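You operate a simulated robot arm through the tools that you are given. There is no shell and no other tool. Be economical: measure what you need, move in short steps, check, and stop when the job is done.

You run a simulated two-armed robot. Do the job below in one go: nothing can be reset, and whatever is moved stays where it is left.

JOB
Put the beige cloth on the lower shelf of the loading table. Put the closed yellow housing on the top of the loading table away on the back row of the long table. Put the short grey housing on the lower shelf of the loading table. Fetch the long orange housing and set it on the lower shelf of the loading table. Press the out button two times. Stack the blue-taped carton labelled "rings" from the top of the grey table on top of the blue-taped carton marked "plugs". Put two of the white cards from the top of the dark bench in the inside of the yellow crate with flaps. The order is free.

The check looks at the end state, three seconds after you hand in, the way a careful person would. Anything else that was tipped, shoved, dropped, spilled or broken makes it a failure. Flat cloth is picked up by pressing the open fingertips on it (5 to 10 N) and closing them slowly along it; thin cloth reads only 2 to 8 mm in the jaws.

ROBOT AND FRAMES
Two 7-joint arms with fingered hands on one trunk, on a base that drives. Base frame: it is fixed to the floor where the robot stands at the start and does not move with it; the origin is under the middle of the robot, x ahead of it, y to its left, z up; the surface under the hand at the start is at about z = 860. Lengths are in mm, angles in degrees, forces in N, time in s.
The left shoulder is at the start at [40, 146, 1105], the right one opposite. With the tool pointing down near the work surface each hand reaches from about 300 to 720 mm from the robot's upright axis, wherever it stands, measured 20 degrees to its own side. Places, roughly: back row of the long table (18x148 cm) [-1000, -6160, 840]; beige cloth (10x8x3 cm) [800, 100, 900]; blue-taped carton [5750, -750, 750]; closed yellow housing (8x12x7 cm) [800, 300, 900]; inside of the yellow crate with flaps [4900, -5200, 900]; long orange housing [500, 0, 1000]; lower shelf of the loading table [500, -100, 300]; out button [2900, -200, 900]; short grey housing [250, 250, 750]; white card [6500, -2500, 1000]. Payload 4 kg a hand.
The tool frame of a hand sits at the grasp point between the pads (the TCP): z along the fingers, y along the line on which they close. The tips reach 26 mm beyond it. The gripper opens to 148 mm. The gripper's body begins 73 mm behind the TCP. The gripper is a hand of 3 fingers: y runs from the thumb to the fingers, the wrist lies at [0, 0, -224] in the tool frame.
Orientation is that of the tool frame in the base frame, as [roll, pitch, yaw] about the fixed x, y, z axes, in that order (R = Rz(yaw) Ry(pitch) Rx(roll)). With the fingers straight down and closing along the base's y, the tool's x points along the base's -x, its y along +y and its z along -z.

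CONTROLS
- The arms move only by the tool nudge_tool. It takes "left_series", "right_series" or both (then of equal length, played together; a hand with none holds still); each is a list of rows, each an object (a shift or turn left out is 0) with "slide": the shift along the base's x, y, z in units of 400 mm (1.0 is 400 mm), a list of three; "angular": the turn, a rotation vector about the base's x, y, z in units of 45 degrees (1.0 is 45 degrees), a list of three. In form: [{"slide": [x, y, z], "angular": [rx, ry, rz]}, ...]. A call has 1 to 12 rows; each row is the pose to reach, as a shift and turn from the pose commanded when the call began. A call with a number of a shift or a turn outside -1 to 1 is refused whole. Each row takes 0.2 s and may step no farther than 50 mm and 8.6 degrees from the row before; otherwise, the whole call is refused. Where a pose cannot be reached the arm comes as near as it can. A force on the tool above 40 N (or 10 N above the force at the start of the call, whichever is more), or a blocked arm, ends the call early, and 0.2 s more pass. In this call time passes only in rows, and 0.2 s behind the last. It gives the time, the measured TCP pose, the force on the tool (base axes), the opening and the grip force at its end, in the units of the frame above (readings bear some noise), with the torque about the TCP (base axes, N m) and any sound that the robot's microphone picked up.
- Cameras (640 x 400 px; columns grow to the right, rows downward): "scene" is now at [102, 15.9, 1321.3]; the picture's right is [0.21, -0.98, 0.00], its down [-0.66, -0.14, -0.73] and it looks along [0.72, 0.16, -0.68] (base axes); focal length 214 px, centre (320, 200). "left" rides on the left gripper at [-68, -39, -90] in its tool frame; the picture's right is [0.50, -0.87, 0.00], its down [0.66, 0.38, -0.65] and it looks along [0.57, 0.33, 0.76] (tool axes); focal length 222 px, centre (320, 200). "right" rides on the right gripper at [68, -39, -90] in its tool frame; the picture's right is [0.50, 0.87, 0.00], its down [-0.65, 0.38, -0.65] and it looks along [-0.57, 0.33, 0.76] (tool axes); focal length 222 px, centre (320, 200). There is no depth. A picture from a camera that has moved, and an enlarged one, comes with that camera's place and axes in the base frame and with its lens.
- get_image(camera): a new picture of that camera. No time passes.
- lift_body(by): slides the trunk up (or, below 0, down) by that many mm; the arms and the scene camera ride with it, the base frame stays. It gives what a move gives, with no picture.
- drive_base(legs): drives the robot by 1 to 6 legs, each [ahead, left, turn to the left] in mm, mm and degrees, along the robot's own axes; the way and the turn of a leg run together, so that a leg with both is an arc; at most 1500 mm and 180 degrees a leg. The arms and the cameras ride along, it lands a little off, and it stops where it bumps. It gives what a move gives.
- curl_fingers(finger1, finger2, thumb_bend, hand): sets how far each is bent, from 0 (flat) to 1 (curled in); at 0.3 the hand is open as for a grip, at 0.7 the pads meet at the TCP. One left out holds its place. A second passes; each finger stops where it meets its share of the squeeze, and holds until it gets a number again. It is the only way to open and close the hand. It gives what a move gives, with no picture; readings hold the bend of each and the force on the fingers (four entries, about 0 where the hand has none), thumb and palm.
- head_to(pan, tilt): turns the head with the scene camera to pan (to the left, within 86 degrees either way) and tilt (down, from -29 to 69), counted from straight ahead of the robot. It gives what a move gives.
- inspect(camera, box): a new picture of the part [left, top, right, bottom] of that camera's present view, enlarged. No time passes.
- finish_job(): hands the job in; it is judged then, once.

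Go step by step. Nothing tells you exact positions but the pictures and the camera data: compare them with the known pose of the tool, close in by small moves and look again before you grip or let go. The budget is 217 turns and 228 pictures, counting those below and the enlarged ones. Unless the task says otherwise, let go and move clear before handing in.

The tools are called after "Request:" by a JSON object that holds its "name" and its "arguments". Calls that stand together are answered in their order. nudge_tool: Moves the arms, as the interface text tells. Its arguments: {"type":"object","properties":{"left_series":{"type":"array","items":{"type":"object","properties":{"slide":{"type":"array","items":{"type":"number"}},"angular":{"type":"array","items":{"type":"number"}}}}},"right_series":{"type":"array","items":{"type":"object","properties":{"slide":{"type":"array","items":{"type":"number"}},"angular":{"type":"array","items":{"type":"number"}}}}}},"required":[]} The other tools are called the same way: lift_body (by) slides the trunk up or down; curl_fingers (finger1, finger2, thumb_bend, hand) moves the fingers one by one; drive_base (legs) drives the base; head_to (pan, tilt) turns the head that bears the scene camera; get_image (camera) takes a picture; inspect (camera, box) takes an enlarged picture of a part of a camera's view; finish_job () hands the job in.

At the start:

```text
clock: 0.0
left_tool_pos: [373.9, 253.1, 1165.9]
left_tcp_rot: [-180.0, 0.1, 180.0]
left_contact_force: [0.3, 0.0, -0.6]
left_ft_torque: [0.0, -0.02, -0.01]
left_gripper_width: 148.0
left_grasp_force: 0.0
left_shape: jaw
left_bend: [0.3, 0.3, 0.3]
left_finger forces: [0.1, 0.1, 0.0, 0.0, 0.1, 0.0]
right_tool_pos: [437.7, -113.7, 1133.6]
right_tcp_rot: [179.9, -0.1, 179.9]
right_contact_force: [0.3, 0.0, -0.6]
right_ft_torque: [0.0, 0.02, -0.02]
right_gripper_width: 147.7
right_grasp_force: 0.2
right_shape: jaw
right_bend: [0.3, 0.3, 0.3]
right_finger forces: [0.0, 0.1, 0.0, 0.1, 0.0, 0.0]
trunk travel left (down, up): [-275.0, 231.0]
robot x, y, heading: [-0.1, -0.3, -0.1]
head pan, tilt: [12.3, 42.7]
```

scene: 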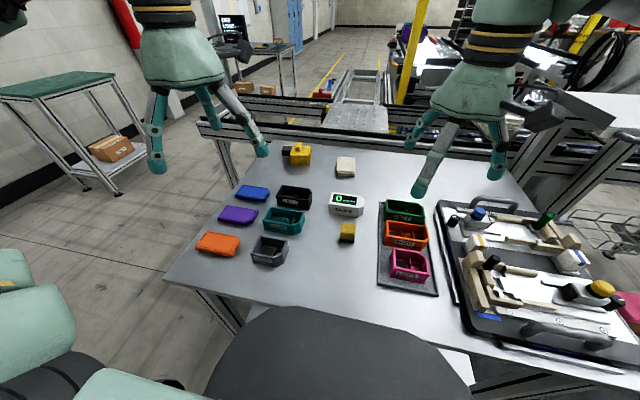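
right: 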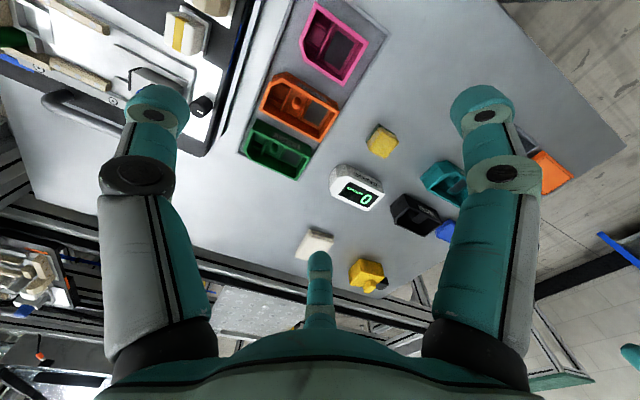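
left: 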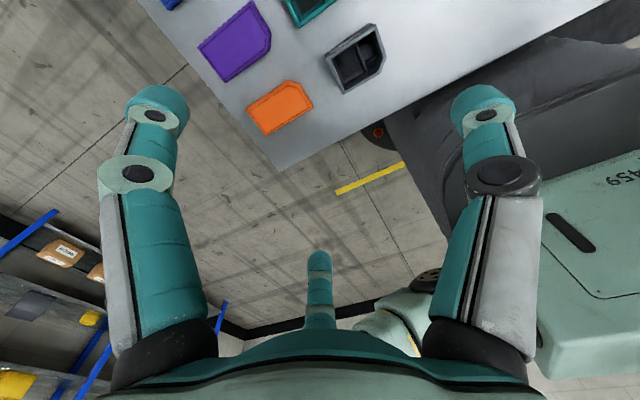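

I see the loading table in front with housings, a beige cloth and a yellow connector-like part. I'll look closer first to tell the items apart.

Request:
{"name": "inspect", "arguments": {"camera": "scene", "box": [180, 130, 340, 280]}}

Request:
{"name": "inspect", "arguments": {"camera": "scene", "box": [320, 140, 480, 300]}}

Request:
{"name": "head_to", "arguments": {"pan": 0, "tilt": 65}}

```text
2.67 times, centred on (260, 205) of scene
camera zoom: at [102.0, 15.9, 1321.3], right [0.21, -0.98, 0.0], down [-0.66, -0.14, -0.73], along [0.72, 0.16, -0.68], focal length 572 px, centre (480, 187)
```

zoom: 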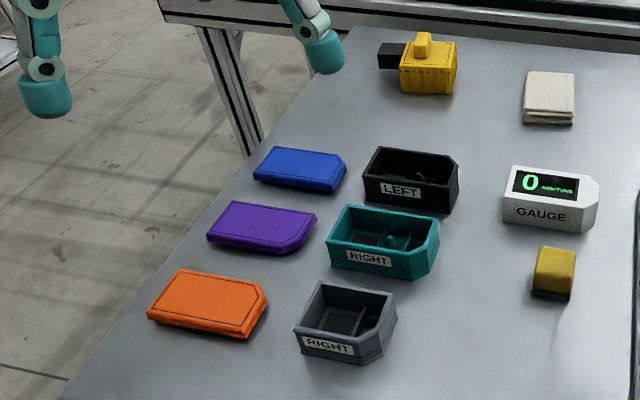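

```text
2.50 times, centred on (400, 220) of scene
camera zoom: at [102.0, 15.9, 1321.3], right [0.21, -0.98, 0.0], down [-0.66, -0.14, -0.73], along [0.72, 0.16, -0.68], focal length 536 px, centre (120, 150)
```

zoom: 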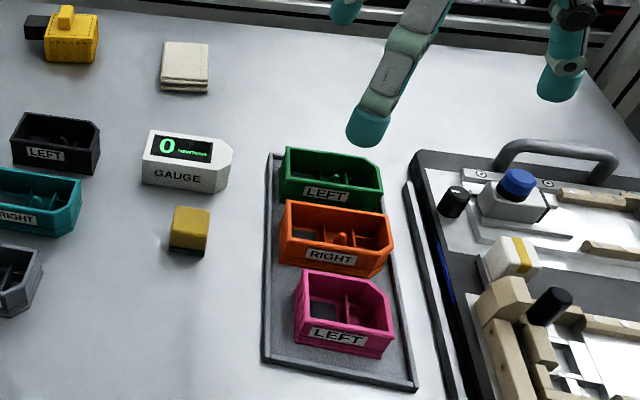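

```text
clock: 0.9
left_tool_pos: [373.3, 254.6, 1166.5]
left_tcp_rot: [-180.0, 0.0, -180.0]
left_contact_force: [0.1, 0.3, -0.2]
left_ft_torque: [0.02, -0.01, 0.01]
left_gripper_width: 147.8
left_grasp_force: 0.0
left_shape: jaw
left_bend: [0.3, 0.3, 0.3]
left_finger forces: [0.0, 0.0, 0.0, 0.1, 0.0, 0.0]
right_tool_pos: [436.6, -113.6, 1133.0]
right_tcp_rot: [180.0, 0.0, 179.8]
right_contact_force: [0.4, 0.0, -1.0]
right_ft_torque: [0.0, -0.01, -0.04]
right_gripper_width: 147.9
right_grasp_force: 0.0
right_shape: jaw
right_bend: [0.3, 0.3, 0.3]
right_finger forces: [0.1, 0.1, 0.1, 0.0, 0.1, 0.0]
trunk travel left (down, up): [-275.0, 231.0]
robot x, y, heading: [-4.5, 3.4, -0.1]
head pan, tilt: [0.0, 65.0]
```

Request:
{"name": "get_image", "arguments": {"camera": "scene"}}

Request:
{"name": "drive_base", "arguments": {"legs": [[-700, 0, 0]]}}

Request:
{"name": "head_to", "arguments": {"pan": 0, "tilt": 45}}

Request:
{"name": "get_image", "arguments": {"camera": "scene"}}

```text
222 pictures are left
camera scene: at [81.6, -1.8, 1293.1], right [0.0, -1.0, 0.0], down [-0.91, 0.0, -0.42], along [0.42, 0.0, -0.91], focal length 214 px, centre (320, 200)
```

scene: 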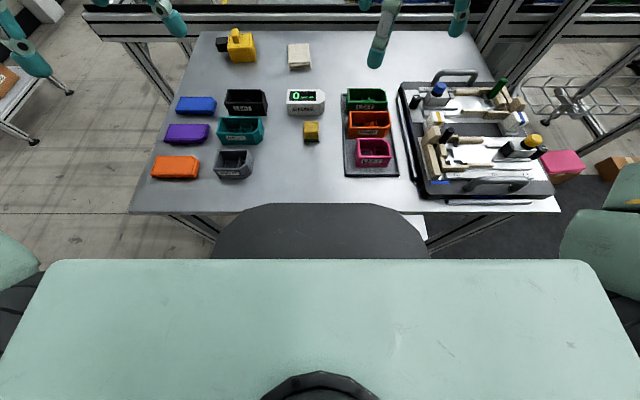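

```text
clock: 4.7
left_tool_pos: [-323.8, 253.5, 1166.0]
left_tcp_rot: [180.0, 0.0, 178.3]
left_contact_force: [-0.1, 0.0, 0.4]
left_ft_torque: [0.0, -0.03, 0.02]
left_gripper_width: 147.9
left_grasp_force: 0.0
left_shape: jaw
left_bend: [0.3, 0.3, 0.3]
left_finger forces: [0.0, 0.0, 0.0, 0.0, 0.1, 0.0]
right_tool_pos: [-272.0, -115.8, 1134.0]
right_tcp_rot: [-180.0, -0.1, 178.1]
right_contact_force: [0.7, 0.0, -0.6]
right_ft_torque: [-0.01, 0.01, 0.0]
right_gripper_width: 147.9
right_grasp_force: 0.1
right_shape: jaw
right_bend: [0.3, 0.3, 0.3]
right_finger forces: [0.1, 0.0, 0.0, 0.2, 0.1, 0.0]
trunk travel left (down, up): [-275.0, 231.0]
robot x, y, heading: [-706.8, 14.4, -1.8]
head pan, tilt: [0.0, 65.0]
```

```text
clock: 5.6
left_tool_pos: [-323.3, 252.4, 1165.7]
left_tcp_rot: [180.0, 0.0, 178.2]
left_contact_force: [-0.6, 0.2, -0.6]
left_ft_torque: [-0.02, 0.0, 0.04]
left_gripper_width: 147.6
left_grasp_force: 0.0
left_shape: jaw
left_bend: [0.3, 0.3, 0.3]
left_finger forces: [0.0, 0.0, 0.0, 0.0, 0.0, 0.1]
right_tool_pos: [-272.3, -115.4, 1132.6]
right_tcp_rot: [179.8, -0.1, 178.1]
right_contact_force: [0.4, -0.5, -0.3]
right_ft_torque: [0.01, 0.0, 0.02]
right_gripper_width: 147.9
right_grasp_force: 0.0
right_shape: jaw
right_bend: [0.3, 0.3, 0.3]
right_finger forces: [0.0, 0.0, 0.0, 0.0, 0.0, 0.0]
trunk travel left (down, up): [-275.0, 231.0]
robot x, y, heading: [-709.7, 11.7, -1.9]
head pan, tilt: [0.0, 45.0]
```

```text
221 pictures are left
camera scene: at [-603.6, 6.0, 1318.0], right [-0.03, -1.0, 0.0], down [-0.71, 0.02, -0.71], along [0.71, -0.02, -0.71], focal length 214 px, centre (320, 200)
```

scene: 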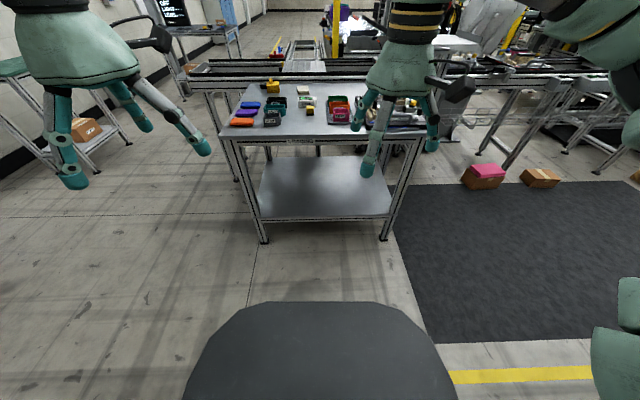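

The lower shelf is visible and empty (z≈250, front edge x≈300). I'll test how the three fingers close, in free air.

Request:
{"name": "curl_fingers", "arguments": {"hand": "right", "finger1": 0.5, "finger2": 0.5, "thumb_bend": 0.5}}

Request:
{"name": "get_image", "arguments": {"camera": "right"}}

Request:
{"name": "curl_fingers", "arguments": {"hand": "right", "finger1": 0.7, "finger2": 0.7, "thumb_bend": 0.7}}

Request:
{"name": "get_image", "arguments": {"camera": "right"}}

Request:
{"name": "curl_fingers", "arguments": {"hand": "right", "finger1": 0.3, "finger2": 0.3, "thumb_bend": 0.3}}

Request:
{"name": "inspect", "arguments": {"camera": "scene", "box": [200, 60, 460, 250]}}

```text
clock: 6.6
left_tool_pos: [-324.1, 252.6, 1165.2]
left_tcp_rot: [-180.0, 0.0, 178.2]
left_contact_force: [0.0, -0.2, 0.1]
left_ft_torque: [0.0, -0.02, -0.02]
left_gripper_width: 147.9
left_grasp_force: 0.1
left_shape: jaw
left_bend: [0.3, 0.3, 0.3]
left_finger forces: [0.1, 0.0, 0.0, 0.0, 0.0, 0.0]
right_tool_pos: [-271.8, -115.7, 1133.2]
right_tcp_rot: [179.8, -0.1, 178.1]
right_contact_force: [0.2, 0.0, 0.1]
right_ft_torque: [0.01, -0.01, -0.02]
right_gripper_width: 62.7
right_grasp_force: 0.1
right_shape: fingers
right_bend: [0.5, 0.5, 0.5]
right_finger forces: [0.0, 0.0, 0.1, 0.1, 0.0, 0.1]
trunk travel left (down, up): [-275.0, 231.0]
robot x, y, heading: [-704.1, 9.6, -1.7]
head pan, tilt: [0.0, 45.0]
```

```text
220 pictures are left
camera right: at [-341.8, -153.5, 1224.4], right [-0.47, 0.88, 0.0], down [0.67, 0.36, 0.65], along [0.58, 0.31, -0.76], focal length 222 px, centre (320, 200)
```

right: 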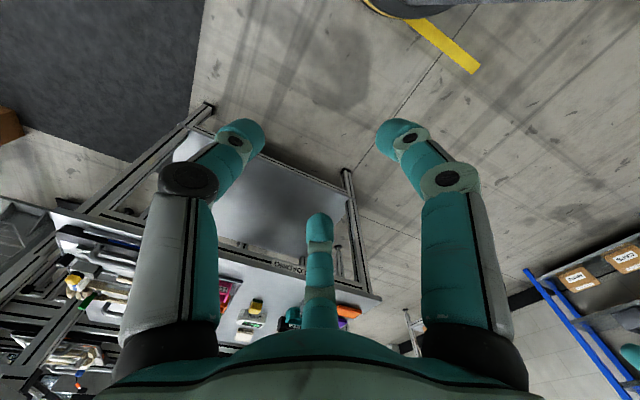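

```text
clock: 7.6
left_tool_pos: [-323.7, 253.0, 1165.1]
left_tcp_rot: [-180.0, 0.0, 178.2]
left_contact_force: [-0.1, 0.1, 0.0]
left_ft_torque: [0.0, 0.01, 0.02]
left_gripper_width: 147.9
left_grasp_force: 0.1
left_shape: jaw
left_bend: [0.3, 0.3, 0.3]
left_finger forces: [0.0, 0.0, 0.0, 0.0, 0.0, 0.0]
right_tool_pos: [-272.6, -115.9, 1131.9]
right_tcp_rot: [179.9, -0.1, 178.1]
right_contact_force: [0.3, 0.3, -0.1]
right_ft_torque: [-0.02, -0.02, 0.0]
right_gripper_width: 0.1
right_grasp_force: 0.0
right_shape: fingers
right_bend: [0.69, 0.69, 0.7]
right_finger forces: [0.0, 0.0, 0.0, 0.0, 0.0, 0.0]
trunk travel left (down, up): [-275.0, 231.0]
robot x, y, heading: [-703.9, 13.6, -2.0]
head pan, tilt: [0.0, 45.0]
```

```text
219 pictures are left
camera right: at [-341.8, -153.5, 1224.4], right [-0.47, 0.88, 0.0], down [0.67, 0.36, 0.65], along [0.58, 0.31, -0.76], focal length 222 px, centre (320, 200)
```

right: 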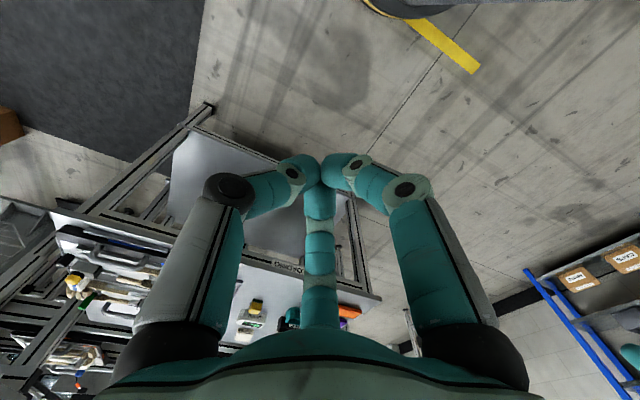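

```text
clock: 8.6
left_tool_pos: [-324.5, 252.5, 1165.7]
left_tcp_rot: [-180.0, -0.1, 178.3]
left_contact_force: [-0.3, 0.5, 0.7]
left_ft_torque: [0.0, 0.0, 0.0]
left_gripper_width: 148.0
left_grasp_force: 0.1
left_shape: jaw
left_bend: [0.3, 0.3, 0.3]
left_finger forces: [0.0, 0.1, 0.0, 0.0, 0.0, 0.0]
right_tool_pos: [-273.1, -116.1, 1133.1]
right_tcp_rot: [179.9, -0.1, 178.1]
right_contact_force: [0.6, -1.1, 0.3]
right_ft_torque: [-0.04, -0.01, 0.06]
right_gripper_width: 126.5
right_grasp_force: 0.0
right_shape: fingers
right_bend: [0.3, 0.3, 0.3]
right_finger forces: [0.1, 0.1, 0.0, 0.1, 0.1, 0.0]
trunk travel left (down, up): [-275.0, 231.0]
robot x, y, heading: [-708.3, 16.3, -1.8]
head pan, tilt: [0.0, 45.0]
```

```text
2.11 times, centred on (330, 155) of scene
camera zoom: at [-603.6, 6.0, 1318.0], right [-0.03, -1.0, 0.0], down [-0.71, 0.02, -0.71], along [0.71, -0.02, -0.71], focal length 452 px, centre (299, 295)
```

zoom: 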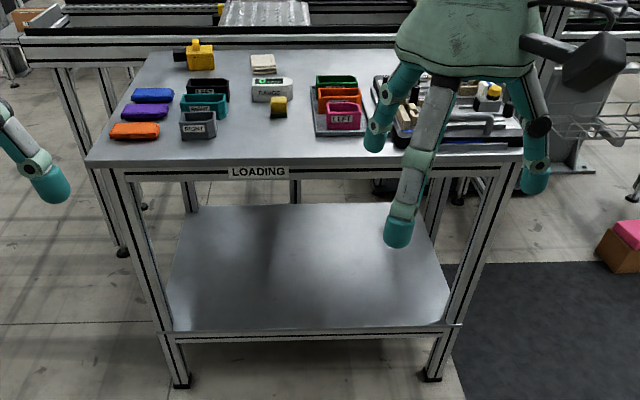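

Request:
{"name": "drive_base", "arguments": {"legs": [[690, 5, 1.8]]}}

Request:
{"name": "head_to", "arguments": {"pan": 0, "tilt": 60}}

Request:
{"name": "nudge_tool", "arguments": {"left_series": [{"slide": [0.1, 0, 0]}, {"slide": [0.1, -0.1, 0]}, {"slide": [0.1, -0.15, 0]}], "right_series": [{"slide": [0, -0.1, 0]}, {"slide": [0, -0.2, 0]}, {"slide": [0, -0.3, 0]}]}}

Request:
{"name": "get_image", "arguments": {"camera": "left"}}

Request:
{"name": "get_image", "arguments": {"camera": "scene"}}

Request:
{"name": "get_image", "arguments": {"camera": "right"}}

```text
clock: 12.4
left_tool_pos: [372.5, 255.3, 1166.6]
left_tcp_rot: [-180.0, 0.0, 179.9]
left_contact_force: [0.0, -0.5, -0.7]
left_ft_torque: [0.01, 0.02, 0.01]
left_gripper_width: 147.7
left_grasp_force: 0.0
left_shape: jaw
left_bend: [0.3, 0.3, 0.3]
left_finger forces: [0.0, 0.0, 0.0, 0.0, 0.0, 0.0]
right_tool_pos: [435.4, -110.4, 1132.9]
right_tcp_rot: [-180.0, -0.1, 179.8]
right_contact_force: [0.4, 0.2, 0.0]
right_ft_torque: [0.01, -0.02, -0.01]
right_gripper_width: 126.8
right_grasp_force: 0.1
right_shape: fingers
right_bend: [0.3, 0.3, 0.3]
right_finger forces: [0.0, 0.0, 0.0, 0.0, 0.0, 0.0]
trunk travel left (down, up): [-275.0, 231.0]
robot x, y, heading: [-1.0, 3.5, -0.3]
head pan, tilt: [0.0, 45.0]
```

```text
clock: 13.2
left_tool_pos: [372.4, 256.2, 1164.1]
left_tcp_rot: [179.9, 0.0, 179.9]
left_contact_force: [-0.1, -0.5, 0.3]
left_ft_torque: [-0.01, 0.02, 0.01]
left_gripper_width: 147.9
left_grasp_force: 0.0
left_shape: jaw
left_bend: [0.3, 0.3, 0.3]
left_finger forces: [0.0, 0.0, 0.1, 0.1, 0.1, 0.0]
right_tool_pos: [435.2, -110.9, 1132.7]
right_tcp_rot: [179.9, -0.1, 179.9]
right_contact_force: [-0.6, 0.6, 0.3]
right_ft_torque: [-0.02, 0.02, 0.0]
right_gripper_width: 127.0
right_grasp_force: 0.1
right_shape: fingers
right_bend: [0.3, 0.3, 0.3]
right_finger forces: [0.0, 0.1, 0.0, 0.0, 0.0, 0.0]
trunk travel left (down, up): [-275.0, 231.0]
robot x, y, heading: [-3.7, 8.0, -0.0]
head pan, tilt: [0.0, 60.0]
```

```text
clock: 14.0
left_tool_pos: [411.6, 196.4, 1165.7]
left_tcp_rot: [179.8, -0.1, -180.0]
left_contact_force: [-0.8, 0.1, 0.4]
left_ft_torque: [0.02, 0.0, 0.03]
left_gripper_width: 147.8
left_grasp_force: 0.0
left_shape: jaw
left_bend: [0.3, 0.3, 0.3]
left_finger forces: [0.0, 0.1, 0.1, 0.0, 0.0, 0.0]
right_tool_pos: [432.1, -229.1, 1134.3]
right_tcp_rot: [179.9, -0.1, 179.8]
right_contact_force: [0.7, 0.0, 0.0]
right_ft_torque: [0.03, 0.04, 0.03]
right_gripper_width: 126.5
right_grasp_force: 0.1
right_shape: fingers
right_bend: [0.3, 0.3, 0.3]
right_finger forces: [0.0, 0.0, 0.1, 0.1, 0.1, 0.1]
trunk travel left (down, up): [-275.0, 231.0]
robot x, y, heading: [-0.6, 4.0, -0.0]
head pan, tilt: [0.0, 60.0]
```

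```text
217 pictures are left
camera left: at [479.4, 157.9, 1256.1], right [-0.5, -0.87, 0.0], down [-0.66, 0.38, 0.65], along [-0.57, 0.33, -0.76], focal length 222 px, centre (320, 200)
```

left: 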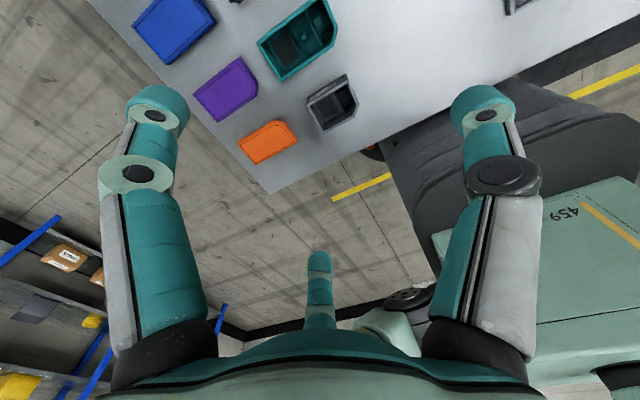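

```text
216 pictures are left
camera scene: at [84.7, 0.6, 1298.6], right [0.0, -1.0, 0.0], down [-0.87, 0.0, -0.5], along [0.5, 0.0, -0.87], focal length 214 px, centre (320, 200)
```

scene: 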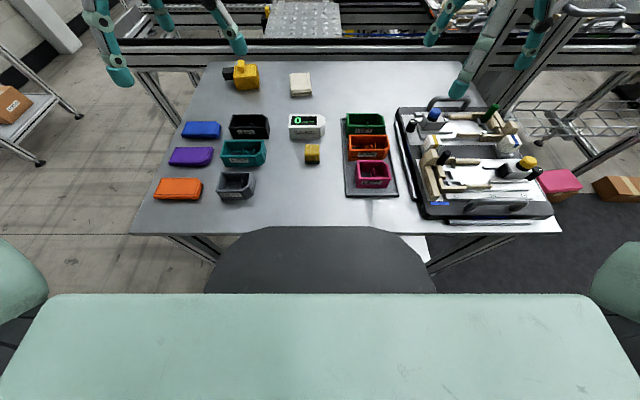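

```text
215 pictures are left
camera right: at [365.3, -268.4, 1224.5], right [-0.5, 0.87, 0.0], down [0.66, 0.37, 0.65], along [0.57, 0.33, -0.76], focal length 222 px, centre (320, 200)
```

right: 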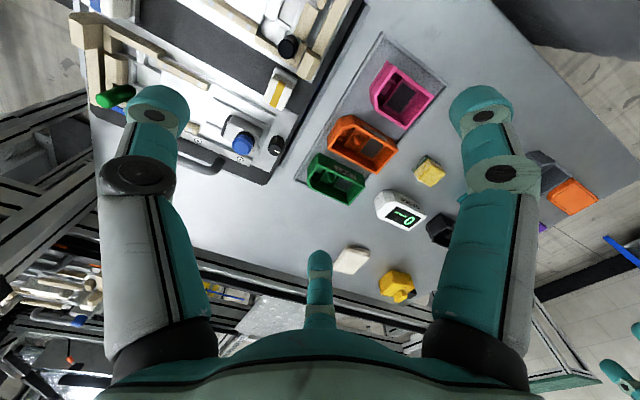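

Request:
{"name": "inspect", "arguments": {"camera": "scene", "box": [140, 100, 300, 220]}}

Request:
{"name": "inspect", "arguments": {"camera": "scene", "box": [280, 100, 440, 220]}}

Request:
{"name": "inspect", "arguments": {"camera": "scene", "box": [200, 40, 340, 130]}}

```text
3.33 times, centred on (220, 160) of scene
camera zoom: at [84.7, 0.6, 1298.6], right [0.0, -1.0, 0.0], down [-0.87, 0.0, -0.5], along [0.5, 0.0, -0.87], focal length 715 px, centre (653, 333)
```

zoom: 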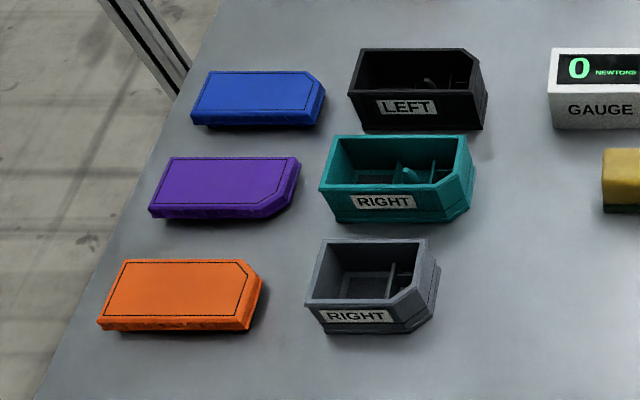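

```text
3.33 times, centred on (360, 160) of scene
camera zoom: at [84.7, 0.6, 1298.6], right [0.0, -1.0, 0.0], down [-0.87, 0.0, -0.5], along [0.5, 0.0, -0.87], focal length 715 px, centre (187, 333)
```

zoom: 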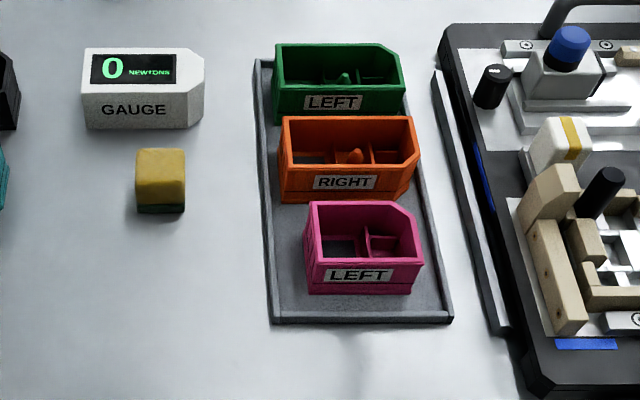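

```text
4.44 times, centred on (270, 85) of scene
camera zoom: at [84.7, 0.6, 1298.6], right [0.0, -1.0, 0.0], down [-0.87, 0.0, -0.5], along [0.5, 0.0, -0.87], focal length 953 px, centre (542, 711)
```

zoom: 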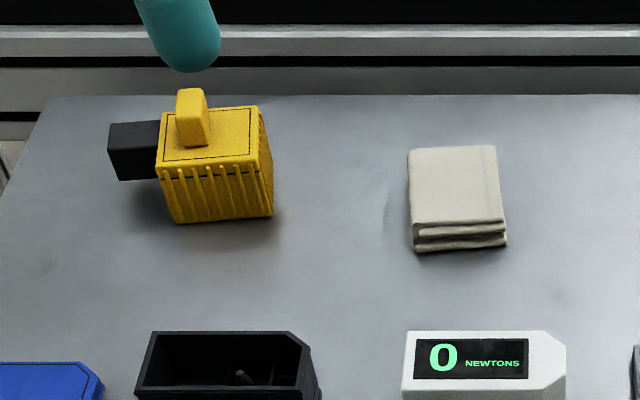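

Grey housing: x 335–385, y 158–230, top z≈905. Orange housing in the tray: centre about (471,−125). I'll pre-shape the hands, left over grey (default yaw), right over orange turned 90°.

Request:
{"name": "curl_fingers", "arguments": {"hand": "left", "finger1": 0.4, "finger2": 0.4, "thumb_bend": 0.38}}

Request:
{"name": "curl_fingers", "arguments": {"hand": "right", "finger1": 0.43, "finger2": 0.43, "thumb_bend": 0.42}}

Request:
{"name": "nudge_tool", "arguments": {"left_series": [{"slide": [-0.03, 0, -0.09]}, {"slide": [-0.06, 0, -0.18]}, {"slide": [-0.09, 0, -0.27]}, {"slide": [-0.12, -0.006, -0.36]}, {"slide": [-0.129, -0.006, -0.42]}, {"slide": [-0.129, -0.006, -0.42]}], "right_series": [{"slide": [0.02, 0.05, -0.05], "angular": [0, 0, 0.1667]}, {"slide": [0.04, 0.1, -0.1], "angular": [0, 0, 0.333]}, {"slide": [0.06, 0.15, -0.15], "angular": [0, 0, 0.5]}, {"slide": [0.08, 0.2, -0.2], "angular": [0, 0, 0.667]}, {"slide": [0.097, 0.26, -0.25], "angular": [0, 0, 0.833]}, {"slide": [0.097, 0.26, -0.3], "angular": [0, 0, 1.0]}]}}

Request:
{"name": "nudge_tool", "arguments": {"right_series": [{"angular": [0, 0, 0.1667]}, {"angular": [0, 0, 0.333]}, {"angular": [0, 0, 0.5]}, {"angular": [0, 0, 0.667]}, {"angular": [0, 0, 0.833]}, {"angular": [0, 0, 1.0]}]}}

Request:
{"name": "get_image", "arguments": {"camera": "left"}}

Request:
{"name": "get_image", "arguments": {"camera": "right"}}

Request:
{"name": "get_image", "arguments": {"camera": "scene"}}

```text
clock: 15.0
left_tool_pos: [412.7, 197.3, 1164.7]
left_tcp_rot: [179.9, 0.0, 179.8]
left_contact_force: [0.3, 0.5, -0.4]
left_ft_torque: [-0.03, -0.01, 0.02]
left_gripper_width: 99.1
left_grasp_force: 0.1
left_shape: fingers
left_bend: [0.4, 0.4, 0.38]
left_finger forces: [0.0, 0.0, 0.0, 0.2, 0.0, 0.0]
right_tool_pos: [434.7, -227.1, 1133.1]
right_tcp_rot: [179.8, 0.1, 179.8]
right_contact_force: [0.1, 0.1, -1.0]
right_ft_torque: [0.01, -0.02, -0.01]
right_gripper_width: 126.6
right_grasp_force: 0.0
right_shape: fingers
right_bend: [0.3, 0.3, 0.3]
right_finger forces: [0.0, 0.0, 0.0, 0.0, 0.0, 0.1]
trunk travel left (down, up): [-275.0, 231.0]
robot x, y, heading: [-2.3, 0.4, -0.2]
head pan, tilt: [0.0, 60.0]
```

```text
clock: 16.0
left_tool_pos: [412.0, 197.1, 1164.7]
left_tcp_rot: [-180.0, 0.0, 179.9]
left_contact_force: [-0.1, -0.3, 0.2]
left_ft_torque: [-0.01, 0.01, -0.02]
left_gripper_width: 98.8
left_grasp_force: 0.0
left_shape: fingers
left_bend: [0.4, 0.4, 0.38]
left_finger forces: [0.1, 0.1, 0.0, 0.0, 0.0, 0.0]
right_tool_pos: [433.8, -227.2, 1131.9]
right_tcp_rot: [180.0, 0.0, 179.8]
right_contact_force: [0.3, -0.6, -1.2]
right_ft_torque: [-0.02, 0.01, -0.03]
right_gripper_width: 87.5
right_grasp_force: 0.0
right_shape: fingers
right_bend: [0.43, 0.43, 0.42]
right_finger forces: [0.0, 0.0, 0.0, 0.0, 0.0, 0.0]
trunk travel left (down, up): [-275.0, 231.0]
robot x, y, heading: [-0.5, 4.6, -0.2]
head pan, tilt: [0.0, 60.0]
```

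```text
clock: 17.4
left_tool_pos: [362.7, 193.7, 998.2]
left_tcp_rot: [-180.0, 0.0, 179.9]
left_contact_force: [0.1, 0.7, 0.0]
left_ft_torque: [0.01, 0.02, -0.02]
left_gripper_width: 98.9
left_grasp_force: 0.1
left_shape: fingers
left_bend: [0.4, 0.4, 0.38]
left_finger forces: [0.0, 0.1, 0.1, 0.0, 0.0, 0.1]
right_tool_pos: [474.3, -126.1, 1011.8]
right_tcp_rot: [179.9, 0.0, -135.1]
right_contact_force: [-0.5, 0.2, 0.1]
right_ft_torque: [0.0, 0.0, 0.0]
right_gripper_width: 87.2
right_grasp_force: 0.0
right_shape: fingers
right_bend: [0.43, 0.43, 0.42]
right_finger forces: [0.0, 0.1, 0.0, 0.1, 0.0, 0.0]
trunk travel left (down, up): [-275.0, 231.0]
robot x, y, heading: [-2.3, 0.7, -0.2]
head pan, tilt: [0.0, 60.0]
```

```text
clock: 18.8
left_tool_pos: [361.6, 195.3, 997.8]
left_tcp_rot: [-180.0, 0.0, 179.9]
left_contact_force: [-0.1, 0.2, 0.2]
left_ft_torque: [0.0, -0.03, 0.0]
left_gripper_width: 98.6
left_grasp_force: 0.1
left_shape: fingers
left_bend: [0.4, 0.4, 0.38]
left_finger forces: [0.1, 0.0, 0.0, 0.1, 0.1, 0.1]
right_tool_pos: [473.0, -127.2, 1013.0]
right_tcp_rot: [179.9, 0.0, -90.1]
right_contact_force: [0.5, 0.7, 0.5]
right_ft_torque: [0.03, 0.02, -0.03]
right_gripper_width: 87.5
right_grasp_force: 0.0
right_shape: fingers
right_bend: [0.43, 0.43, 0.42]
right_finger forces: [0.0, 0.0, 0.0, 0.1, 0.0, 0.0]
trunk travel left (down, up): [-275.0, 231.0]
robot x, y, heading: [-3.3, 5.8, -0.0]
head pan, tilt: [0.0, 60.0]
```

```text
211 pictures are left
camera left: at [429.1, 157.3, 1088.4], right [-0.5, -0.86, 0.0], down [-0.65, 0.38, 0.65], along [-0.57, 0.33, -0.76], focal length 222 px, centre (320, 200)
```

left: 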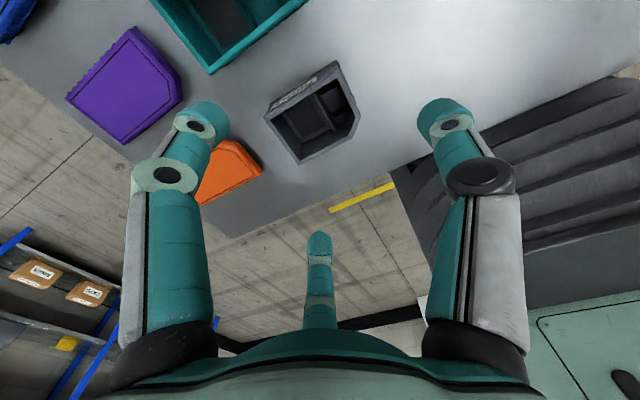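

```text
210 pictures are left
camera right: at [511.5, -194.4, 1104.8], right [-0.87, -0.5, 0.0], down [-0.38, 0.66, 0.65], along [-0.33, 0.57, -0.76], focal length 222 px, centre (320, 200)
```

right: 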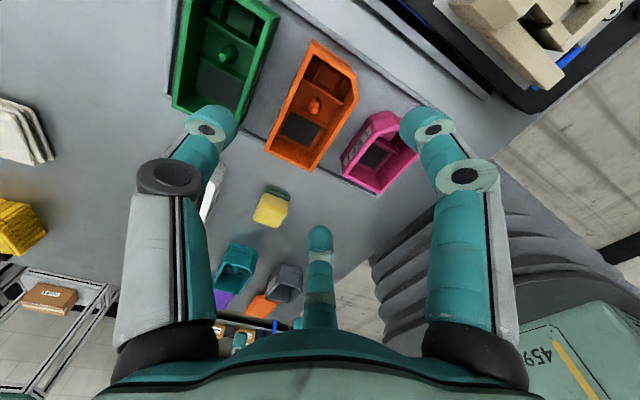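

```text
209 pictures are left
camera scene: at [85.4, 2.2, 1298.6], right [0.0, -1.0, 0.0], down [-0.87, 0.0, -0.5], along [0.5, 0.0, -0.87], focal length 214 px, centre (320, 200)
```

scene: 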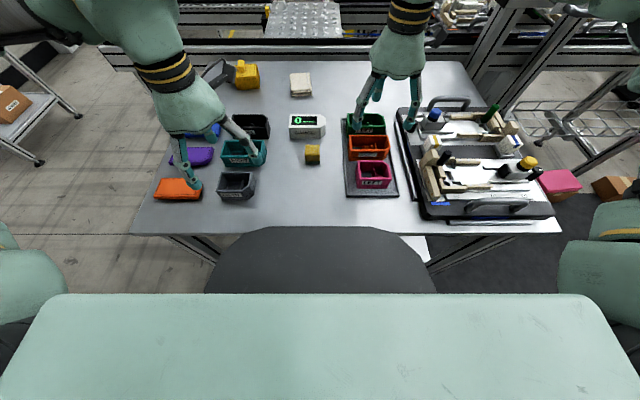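

Refined: grey centre (366,195), top ≈897; orange centre (479,−130), top ≈905. I descend part way and check alignment.

Request:
{"name": "nudge_tool", "arguments": {"left_series": [{"slide": [0.01, 0, -0.08]}, {"slide": [0.01, 0, -0.16]}], "right_series": [{"slide": [-0.007, -0.007, -0.08]}, {"slide": [-0.007, -0.007, -0.17]}]}}

Request:
{"name": "get_image", "arguments": {"camera": "left"}}

Request:
{"name": "get_image", "arguments": {"camera": "right"}}

```text
clock: 19.4
left_tool_pos: [365.6, 191.9, 931.6]
left_tcp_rot: [-180.0, 0.0, 179.9]
left_contact_force: [0.3, 0.0, 0.8]
left_ft_torque: [0.01, 0.03, 0.0]
left_gripper_width: 98.7
left_grasp_force: 0.1
left_shape: fingers
left_bend: [0.4, 0.4, 0.38]
left_finger forces: [0.1, 0.0, 0.0, 0.0, 0.0, 0.0]
right_tool_pos: [471.8, -127.1, 946.0]
right_tcp_rot: [180.0, 0.0, -90.2]
right_contact_force: [0.7, 1.2, 0.3]
right_ft_torque: [-0.03, -0.02, -0.01]
right_gripper_width: 87.4
right_grasp_force: 0.0
right_shape: fingers
right_bend: [0.43, 0.43, 0.42]
right_finger forces: [0.1, 0.1, 0.0, 0.1, 0.0, 0.0]
trunk travel left (down, up): [-275.0, 231.0]
robot x, y, heading: [-2.5, 5.8, -0.1]
head pan, tilt: [0.0, 60.0]
```

```text
208 pictures are left
camera left: at [433.6, 154.6, 1022.6], right [-0.5, -0.86, 0.0], down [-0.65, 0.38, 0.65], along [-0.57, 0.33, -0.76], focal length 222 px, centre (320, 200)
```

left: 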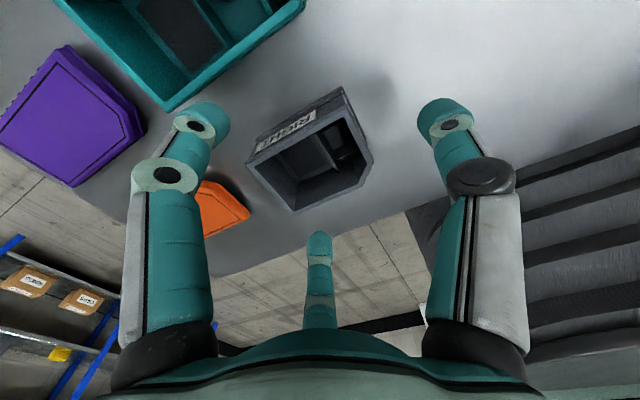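

```text
207 pictures are left
camera right: at [510.2, -196.2, 1036.6], right [-0.87, -0.5, 0.0], down [-0.37, 0.66, 0.65], along [-0.33, 0.57, -0.76], focal length 222 px, centre (320, 200)
```

right: 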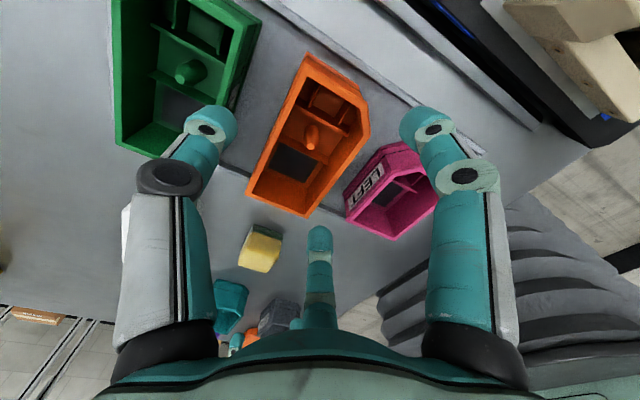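

Grey alignment is good (centre 366,197). I'll narrow the left fingers slightly, descend and grip the grey housing; right hand adjusts openings for the tight gaps around orange.

Request:
{"name": "curl_fingers", "arguments": {"hand": "left", "finger1": 0.43, "finger2": 0.43, "thumb_bend": 0.38}}

Request:
{"name": "curl_fingers", "arguments": {"hand": "right", "finger1": 0.35, "finger2": 0.35, "thumb_bend": 0.43}}

Request:
{"name": "nudge_tool", "arguments": {"left_series": [{"slide": [0, 0.005, -0.05]}, {"slide": [0, 0.005, -0.1]}], "right_series": [{"slide": [-0.005, -0.007, -0.025]}, {"slide": [-0.005, -0.007, -0.05]}]}}

Request:
{"name": "get_image", "arguments": {"camera": "right"}}

Request:
{"name": "get_image", "arguments": {"camera": "left"}}

Request:
{"name": "inspect", "arguments": {"camera": "scene", "box": [330, 70, 430, 200]}}

```text
clock: 20.4
left_tool_pos: [365.4, 191.8, 932.4]
left_tcp_rot: [-179.9, 0.0, 179.8]
left_contact_force: [0.2, 0.1, -0.7]
left_ft_torque: [0.04, -0.02, 0.0]
left_gripper_width: 94.1
left_grasp_force: 0.0
left_shape: fingers
left_bend: [0.43, 0.43, 0.38]
left_finger forces: [0.0, 0.0, 0.0, 0.0, 0.1, 0.0]
right_tool_pos: [470.3, -128.6, 946.1]
right_tcp_rot: [180.0, -0.1, -90.1]
right_contact_force: [-1.5, -0.5, 0.2]
right_ft_torque: [-0.01, 0.03, -0.02]
right_gripper_width: 87.2
right_grasp_force: 0.0
right_shape: fingers
right_bend: [0.43, 0.43, 0.42]
right_finger forces: [0.1, 0.1, 0.0, 0.0, 0.1, 0.0]
trunk travel left (down, up): [-275.0, 231.0]
robot x, y, heading: [-3.0, 5.6, -0.1]
head pan, tilt: [0.0, 60.0]
```

```text
clock: 21.4
left_tool_pos: [366.8, 192.0, 931.7]
left_tcp_rot: [179.9, 0.0, 180.0]
left_contact_force: [-0.1, 0.3, 0.6]
left_ft_torque: [-0.01, 0.0, 0.02]
left_gripper_width: 93.9
left_grasp_force: 0.1
left_shape: fingers
left_bend: [0.43, 0.43, 0.38]
left_finger forces: [0.1, 0.0, 0.1, 0.1, 0.0, 0.0]
right_tool_pos: [471.0, -127.3, 944.7]
right_tcp_rot: [179.9, 0.1, -90.2]
right_contact_force: [-0.7, 0.7, -0.3]
right_ft_torque: [0.0, 0.01, -0.01]
right_gripper_width: 98.6
right_grasp_force: 0.1
right_shape: fingers
right_bend: [0.35, 0.35, 0.43]
right_finger forces: [0.0, 0.0, 0.0, 0.0, 0.0, 0.1]
trunk travel left (down, up): [-275.0, 231.0]
robot x, y, heading: [-1.4, 5.9, -0.0]
head pan, tilt: [0.0, 60.0]
```

```text
clock: 22.0
left_tool_pos: [363.9, 195.1, 891.9]
left_tcp_rot: [180.0, 0.0, 179.9]
left_contact_force: [1.0, -0.8, 8.7]
left_ft_torque: [0.3, 0.34, -0.01]
left_gripper_width: 94.7
left_grasp_force: 4.5
left_shape: fingers
left_bend: [0.43, 0.43, 0.38]
left_finger forces: [0.9, 7.4, 0.0, 0.1, 0.1, 0.0]
right_tool_pos: [466.2, -132.0, 927.1]
right_tcp_rot: [180.0, -0.1, -90.2]
right_contact_force: [-0.3, 1.4, 0.5]
right_ft_torque: [-0.01, 0.02, 0.0]
right_gripper_width: 98.3
right_grasp_force: 0.1
right_shape: fingers
right_bend: [0.35, 0.35, 0.43]
right_finger forces: [0.0, 0.0, 0.1, 0.0, 0.0, 0.1]
trunk travel left (down, up): [-275.0, 231.0]
robot x, y, heading: [-4.3, 2.0, 0.0]
head pan, tilt: [0.0, 60.0]
```

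```text
206 pictures are left
camera right: at [505.4, -199.9, 1017.6], right [-0.87, -0.5, 0.0], down [-0.37, 0.66, 0.65], along [-0.33, 0.57, -0.76], focal length 222 px, centre (320, 200)
```

right: 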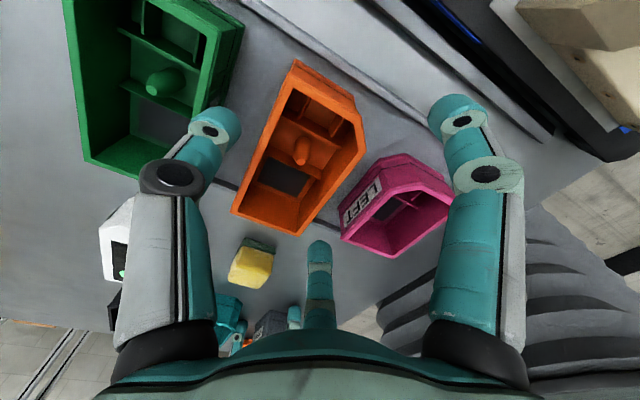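

```text
205 pictures are left
camera left: at [431.7, 157.2, 983.2], right [-0.5, -0.87, 0.0], down [-0.66, 0.38, 0.65], along [-0.56, 0.33, -0.76], focal length 222 px, centre (320, 200)
```

left: 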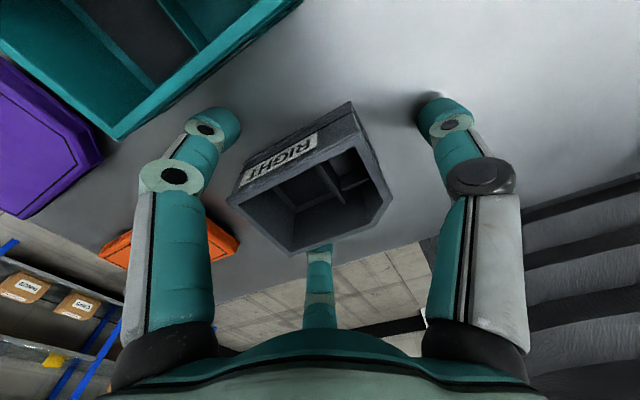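

```text
3.08 times, centred on (380, 135) of scene
camera zoom: at [84.9, 1.7, 1298.7], right [0.0, -1.0, 0.0], down [-0.87, 0.0, -0.5], along [0.5, 0.0, -0.87], focal length 660 px, centre (135, 400)
```

zoom: 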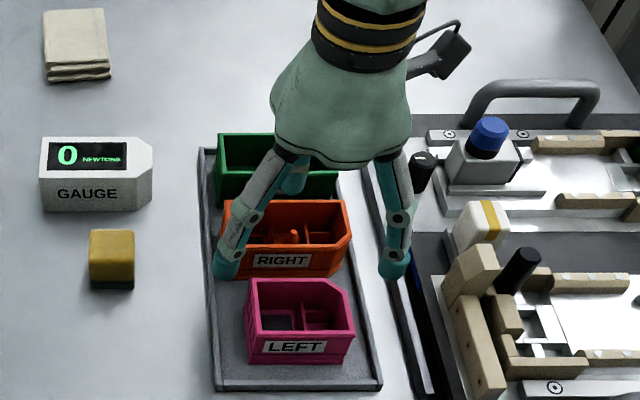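

Left fingertip touched something lightly (probably the table). I raise 3 mm and close on grey.

Request:
{"name": "nudge_tool", "arguments": {"left_series": [{"slide": [0.002, 0.002, 0.01]}]}}

Request:
{"name": "curl_fingers", "arguments": {"hand": "left", "finger1": 0.55, "finger2": 0.55, "thumb_bend": 0.55}}

Request:
{"name": "get_image", "arguments": {"camera": "left"}}

```text
clock: 22.4
left_tool_pos: [364.5, 196.9, 895.6]
left_tcp_rot: [-180.0, 0.0, 179.8]
left_contact_force: [-0.1, -0.1, 0.5]
left_ft_torque: [0.01, -0.03, -0.01]
left_gripper_width: 94.2
left_grasp_force: 0.0
left_shape: fingers
left_bend: [0.43, 0.43, 0.38]
left_finger forces: [0.0, 0.1, 0.0, 0.0, 0.0, 0.0]
right_tool_pos: [467.4, -131.9, 924.6]
right_tcp_rot: [-180.0, 0.0, -90.2]
right_contact_force: [0.6, 0.0, 0.1]
right_ft_torque: [0.01, 0.02, 0.03]
right_gripper_width: 98.6
right_grasp_force: 0.2
right_shape: fingers
right_bend: [0.35, 0.35, 0.43]
right_finger forces: [0.1, 0.0, 0.0, 0.0, 0.0, 0.0]
trunk travel left (down, up): [-275.0, 231.0]
robot x, y, heading: [-1.0, 3.9, -0.1]
head pan, tilt: [0.0, 60.0]
```

```text
clock: 23.4
left_tool_pos: [364.7, 195.9, 896.3]
left_tcp_rot: [-180.0, 0.0, 179.9]
left_contact_force: [-0.5, -0.8, 0.0]
left_ft_torque: [0.0, -0.01, 0.0]
left_gripper_width: 52.3
left_grasp_force: 2.7
left_shape: fingers
left_bend: [0.53, 0.53, 0.54]
left_finger forces: [1.6, 1.8, 0.1, 0.1, 2.2, 0.0]
right_tool_pos: [468.1, -130.7, 926.7]
right_tcp_rot: [179.9, 0.0, -90.2]
right_contact_force: [-0.2, 0.4, 0.4]
right_ft_torque: [-0.01, 0.02, 0.02]
right_gripper_width: 98.7
right_grasp_force: 0.0
right_shape: fingers
right_bend: [0.35, 0.35, 0.43]
right_finger forces: [0.1, 0.0, 0.0, 0.0, 0.0, 0.0]
trunk travel left (down, up): [-275.0, 231.0]
robot x, y, heading: [-4.0, 7.5, -0.1]
head pan, tilt: [0.0, 60.0]
```

```text
203 pictures are left
camera left: at [432.1, 158.8, 987.0], right [-0.5, -0.86, 0.0], down [-0.65, 0.38, 0.65], along [-0.57, 0.33, -0.76], focal length 222 px, centre (320, 200)
```

left: 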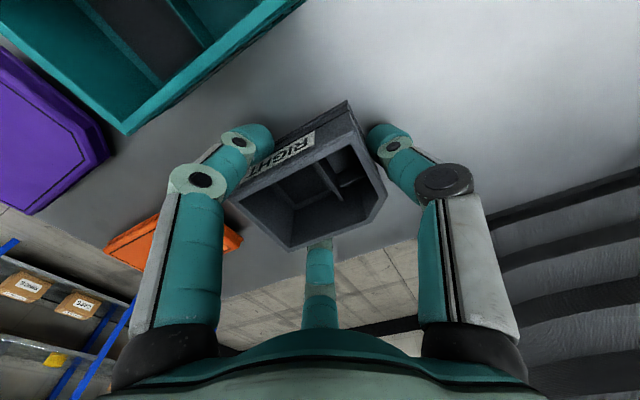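

Request:
{"name": "curl_fingers", "arguments": {"hand": "left", "finger1": 0.65, "finger2": 0.65, "thumb_bend": 0.66}}

Request:
{"name": "nudge_tool", "arguments": {"left_series": [{"slide": [0, 0, 0.05]}, {"slide": [0, 0, 0.15]}, {"slide": [0, 0, 0.25]}]}}

Request:
{"name": "get_image", "arguments": {"camera": "left"}}

```text
clock: 24.4
left_tool_pos: [364.6, 198.2, 896.3]
left_tcp_rot: [179.9, 0.1, 180.0]
left_contact_force: [0.7, -0.2, -0.1]
left_ft_torque: [0.01, 0.02, 0.0]
left_gripper_width: 44.7
left_grasp_force: 12.8
left_shape: fingers
left_bend: [0.54, 0.54, 0.59]
left_finger forces: [7.9, 7.8, 0.0, 0.1, 10.2, 0.1]
right_tool_pos: [467.3, -130.5, 925.6]
right_tcp_rot: [179.9, 0.0, -90.3]
right_contact_force: [0.0, 1.6, -0.6]
right_ft_torque: [-0.02, -0.01, -0.01]
right_gripper_width: 98.5
right_grasp_force: 0.0
right_shape: fingers
right_bend: [0.35, 0.35, 0.43]
right_finger forces: [0.0, 0.1, 0.1, 0.0, 0.0, 0.0]
trunk travel left (down, up): [-275.0, 231.0]
robot x, y, heading: [-3.6, -1.4, 0.2]
head pan, tilt: [0.0, 60.0]
```

```text
clock: 25.2
left_tool_pos: [366.0, 195.7, 999.2]
left_tcp_rot: [-180.0, 0.0, 179.8]
left_contact_force: [0.2, -0.1, -0.2]
left_ft_torque: [0.0, -0.02, -0.01]
left_gripper_width: 44.7
left_grasp_force: 13.1
left_shape: fingers
left_bend: [0.54, 0.54, 0.59]
left_finger forces: [8.0, 7.8, 0.0, 0.2, 10.2, 0.0]
right_tool_pos: [467.4, -132.5, 925.2]
right_tcp_rot: [179.9, 0.0, -90.3]
right_contact_force: [0.7, -0.1, 0.5]
right_ft_torque: [0.02, -0.02, 0.01]
right_gripper_width: 98.3
right_grasp_force: 0.0
right_shape: fingers
right_bend: [0.35, 0.35, 0.43]
right_finger forces: [0.0, 0.0, 0.0, 0.0, 0.0, 0.0]
trunk travel left (down, up): [-275.0, 231.0]
robot x, y, heading: [-2.0, 3.5, -0.2]
head pan, tilt: [0.0, 60.0]
```

```text
202 pictures are left
camera left: at [434.0, 158.5, 1089.2], right [-0.5, -0.86, 0.0], down [-0.65, 0.38, 0.65], along [-0.57, 0.33, -0.76], focal length 222 px, centre (320, 200)
```

left: 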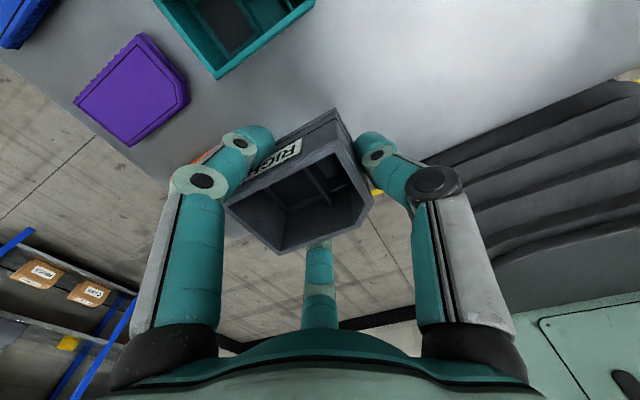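

Grey is lifted securely. Now right hand descends around the orange housing (thumb in the gap to green).

Request:
{"name": "nudge_tool", "arguments": {"right_series": [{"slide": [0.0025, 0, -0.02]}, {"slide": [0.0025, 0, -0.05]}]}}

Request:
{"name": "get_image", "arguments": {"camera": "right"}}

Request:
{"name": "inspect", "arguments": {"camera": "scene", "box": [330, 90, 430, 200]}}

```text
clock: 25.8
left_tool_pos: [367.2, 196.6, 997.3]
left_tcp_rot: [180.0, 0.0, 179.9]
left_contact_force: [1.3, 0.2, -1.0]
left_ft_torque: [0.01, 0.01, 0.01]
left_gripper_width: 44.8
left_grasp_force: 13.5
left_shape: fingers
left_bend: [0.54, 0.54, 0.59]
left_finger forces: [7.9, 7.8, 0.0, 0.1, 10.2, 0.1]
right_tool_pos: [469.2, -131.6, 905.4]
right_tcp_rot: [179.8, 0.0, -90.2]
right_contact_force: [0.0, 0.4, 0.3]
right_ft_torque: [-0.01, 0.02, 0.0]
right_gripper_width: 97.9
right_grasp_force: 0.4
right_shape: fingers
right_bend: [0.35, 0.35, 0.43]
right_finger forces: [0.0, 0.1, 0.0, 0.0, 0.6, 0.0]
trunk travel left (down, up): [-275.0, 231.0]
robot x, y, heading: [-0.3, 8.1, -0.4]
head pan, tilt: [0.0, 60.0]
```

```text
201 pictures are left
camera right: at [507.8, -199.7, 997.0], right [-0.87, -0.5, 0.0], down [-0.37, 0.66, 0.65], along [-0.33, 0.57, -0.76], focal length 222 px, centre (320, 200)
```

right: 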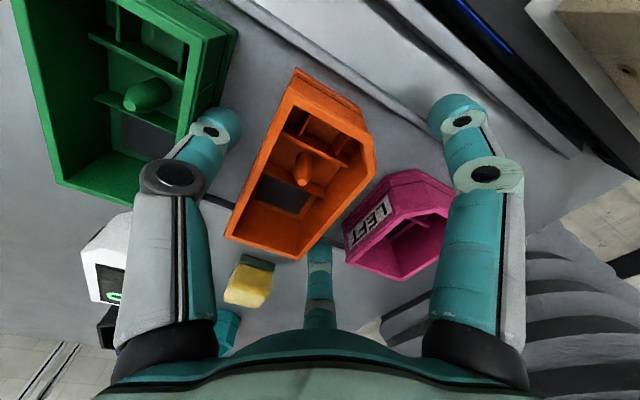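

```text
3.64 times, centred on (380, 145) of scene
camera zoom: at [85.6, 2.0, 1298.5], right [0.0, -1.0, 0.0], down [-0.87, 0.0, -0.5], along [0.5, 0.0, -0.87], focal length 780 px, centre (102, 400)
```

zoom: 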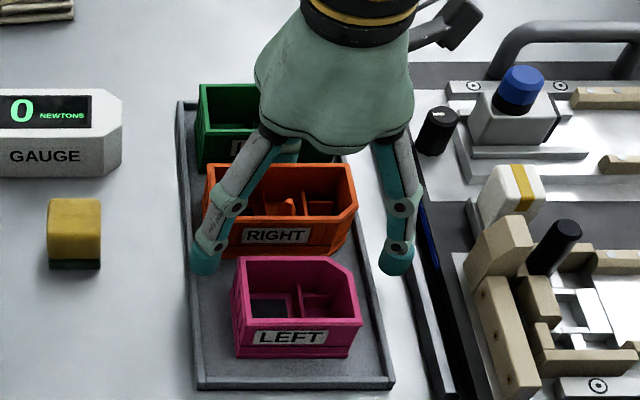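

Request:
{"name": "curl_fingers", "arguments": {"hand": "right", "finger1": 0.44, "finger2": 0.44, "thumb_bend": 0.45}}

Request:
{"name": "get_image", "arguments": {"camera": "right"}}

Request:
{"name": "inspect", "arguments": {"camera": "scene", "box": [330, 90, 430, 200]}}

```text
clock: 26.8
left_tool_pos: [367.0, 196.4, 997.3]
left_tcp_rot: [180.0, 0.0, 179.8]
left_contact_force: [-0.1, -0.9, -1.5]
left_ft_torque: [0.01, 0.0, 0.01]
left_gripper_width: 44.8
left_grasp_force: 12.4
left_shape: fingers
left_bend: [0.54, 0.54, 0.59]
left_finger forces: [7.9, 7.8, 0.0, 0.0, 10.1, 0.1]
right_tool_pos: [468.9, -131.6, 906.7]
right_tcp_rot: [179.8, 0.0, -90.3]
right_contact_force: [-0.5, 0.7, -0.8]
right_ft_torque: [0.01, 0.0, -0.01]
right_gripper_width: 80.8
right_grasp_force: 0.1
right_shape: fingers
right_bend: [0.44, 0.44, 0.45]
right_finger forces: [0.1, 0.0, 0.0, 0.1, 0.1, 0.1]
trunk travel left (down, up): [-275.0, 231.0]
robot x, y, heading: [-3.7, 3.3, 0.0]
head pan, tilt: [0.0, 60.0]
```

```text
199 pictures are left
camera right: at [507.9, -199.5, 997.3], right [-0.87, -0.5, 0.0], down [-0.37, 0.66, 0.65], along [-0.33, 0.57, -0.76], focal length 222 px, centre (320, 200)
```

right: 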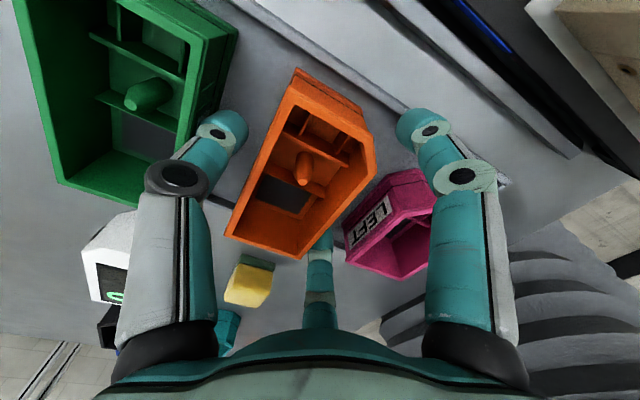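

```text
3.64 times, centred on (380, 145) of scene
camera zoom: at [85.5, 2.1, 1298.6], right [0.0, -1.0, 0.0], down [-0.87, 0.0, -0.5], along [0.5, 0.0, -0.87], focal length 780 px, centre (102, 400)
```

zoom: 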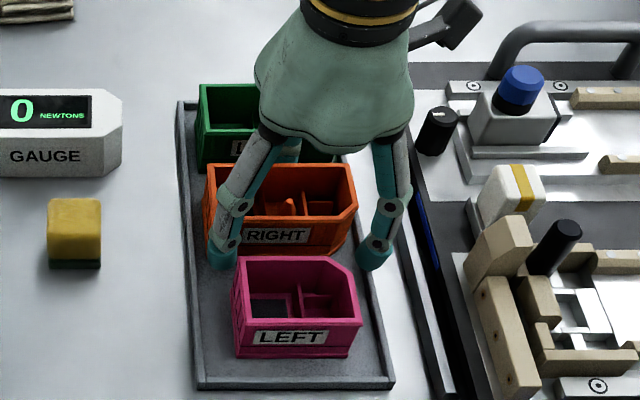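

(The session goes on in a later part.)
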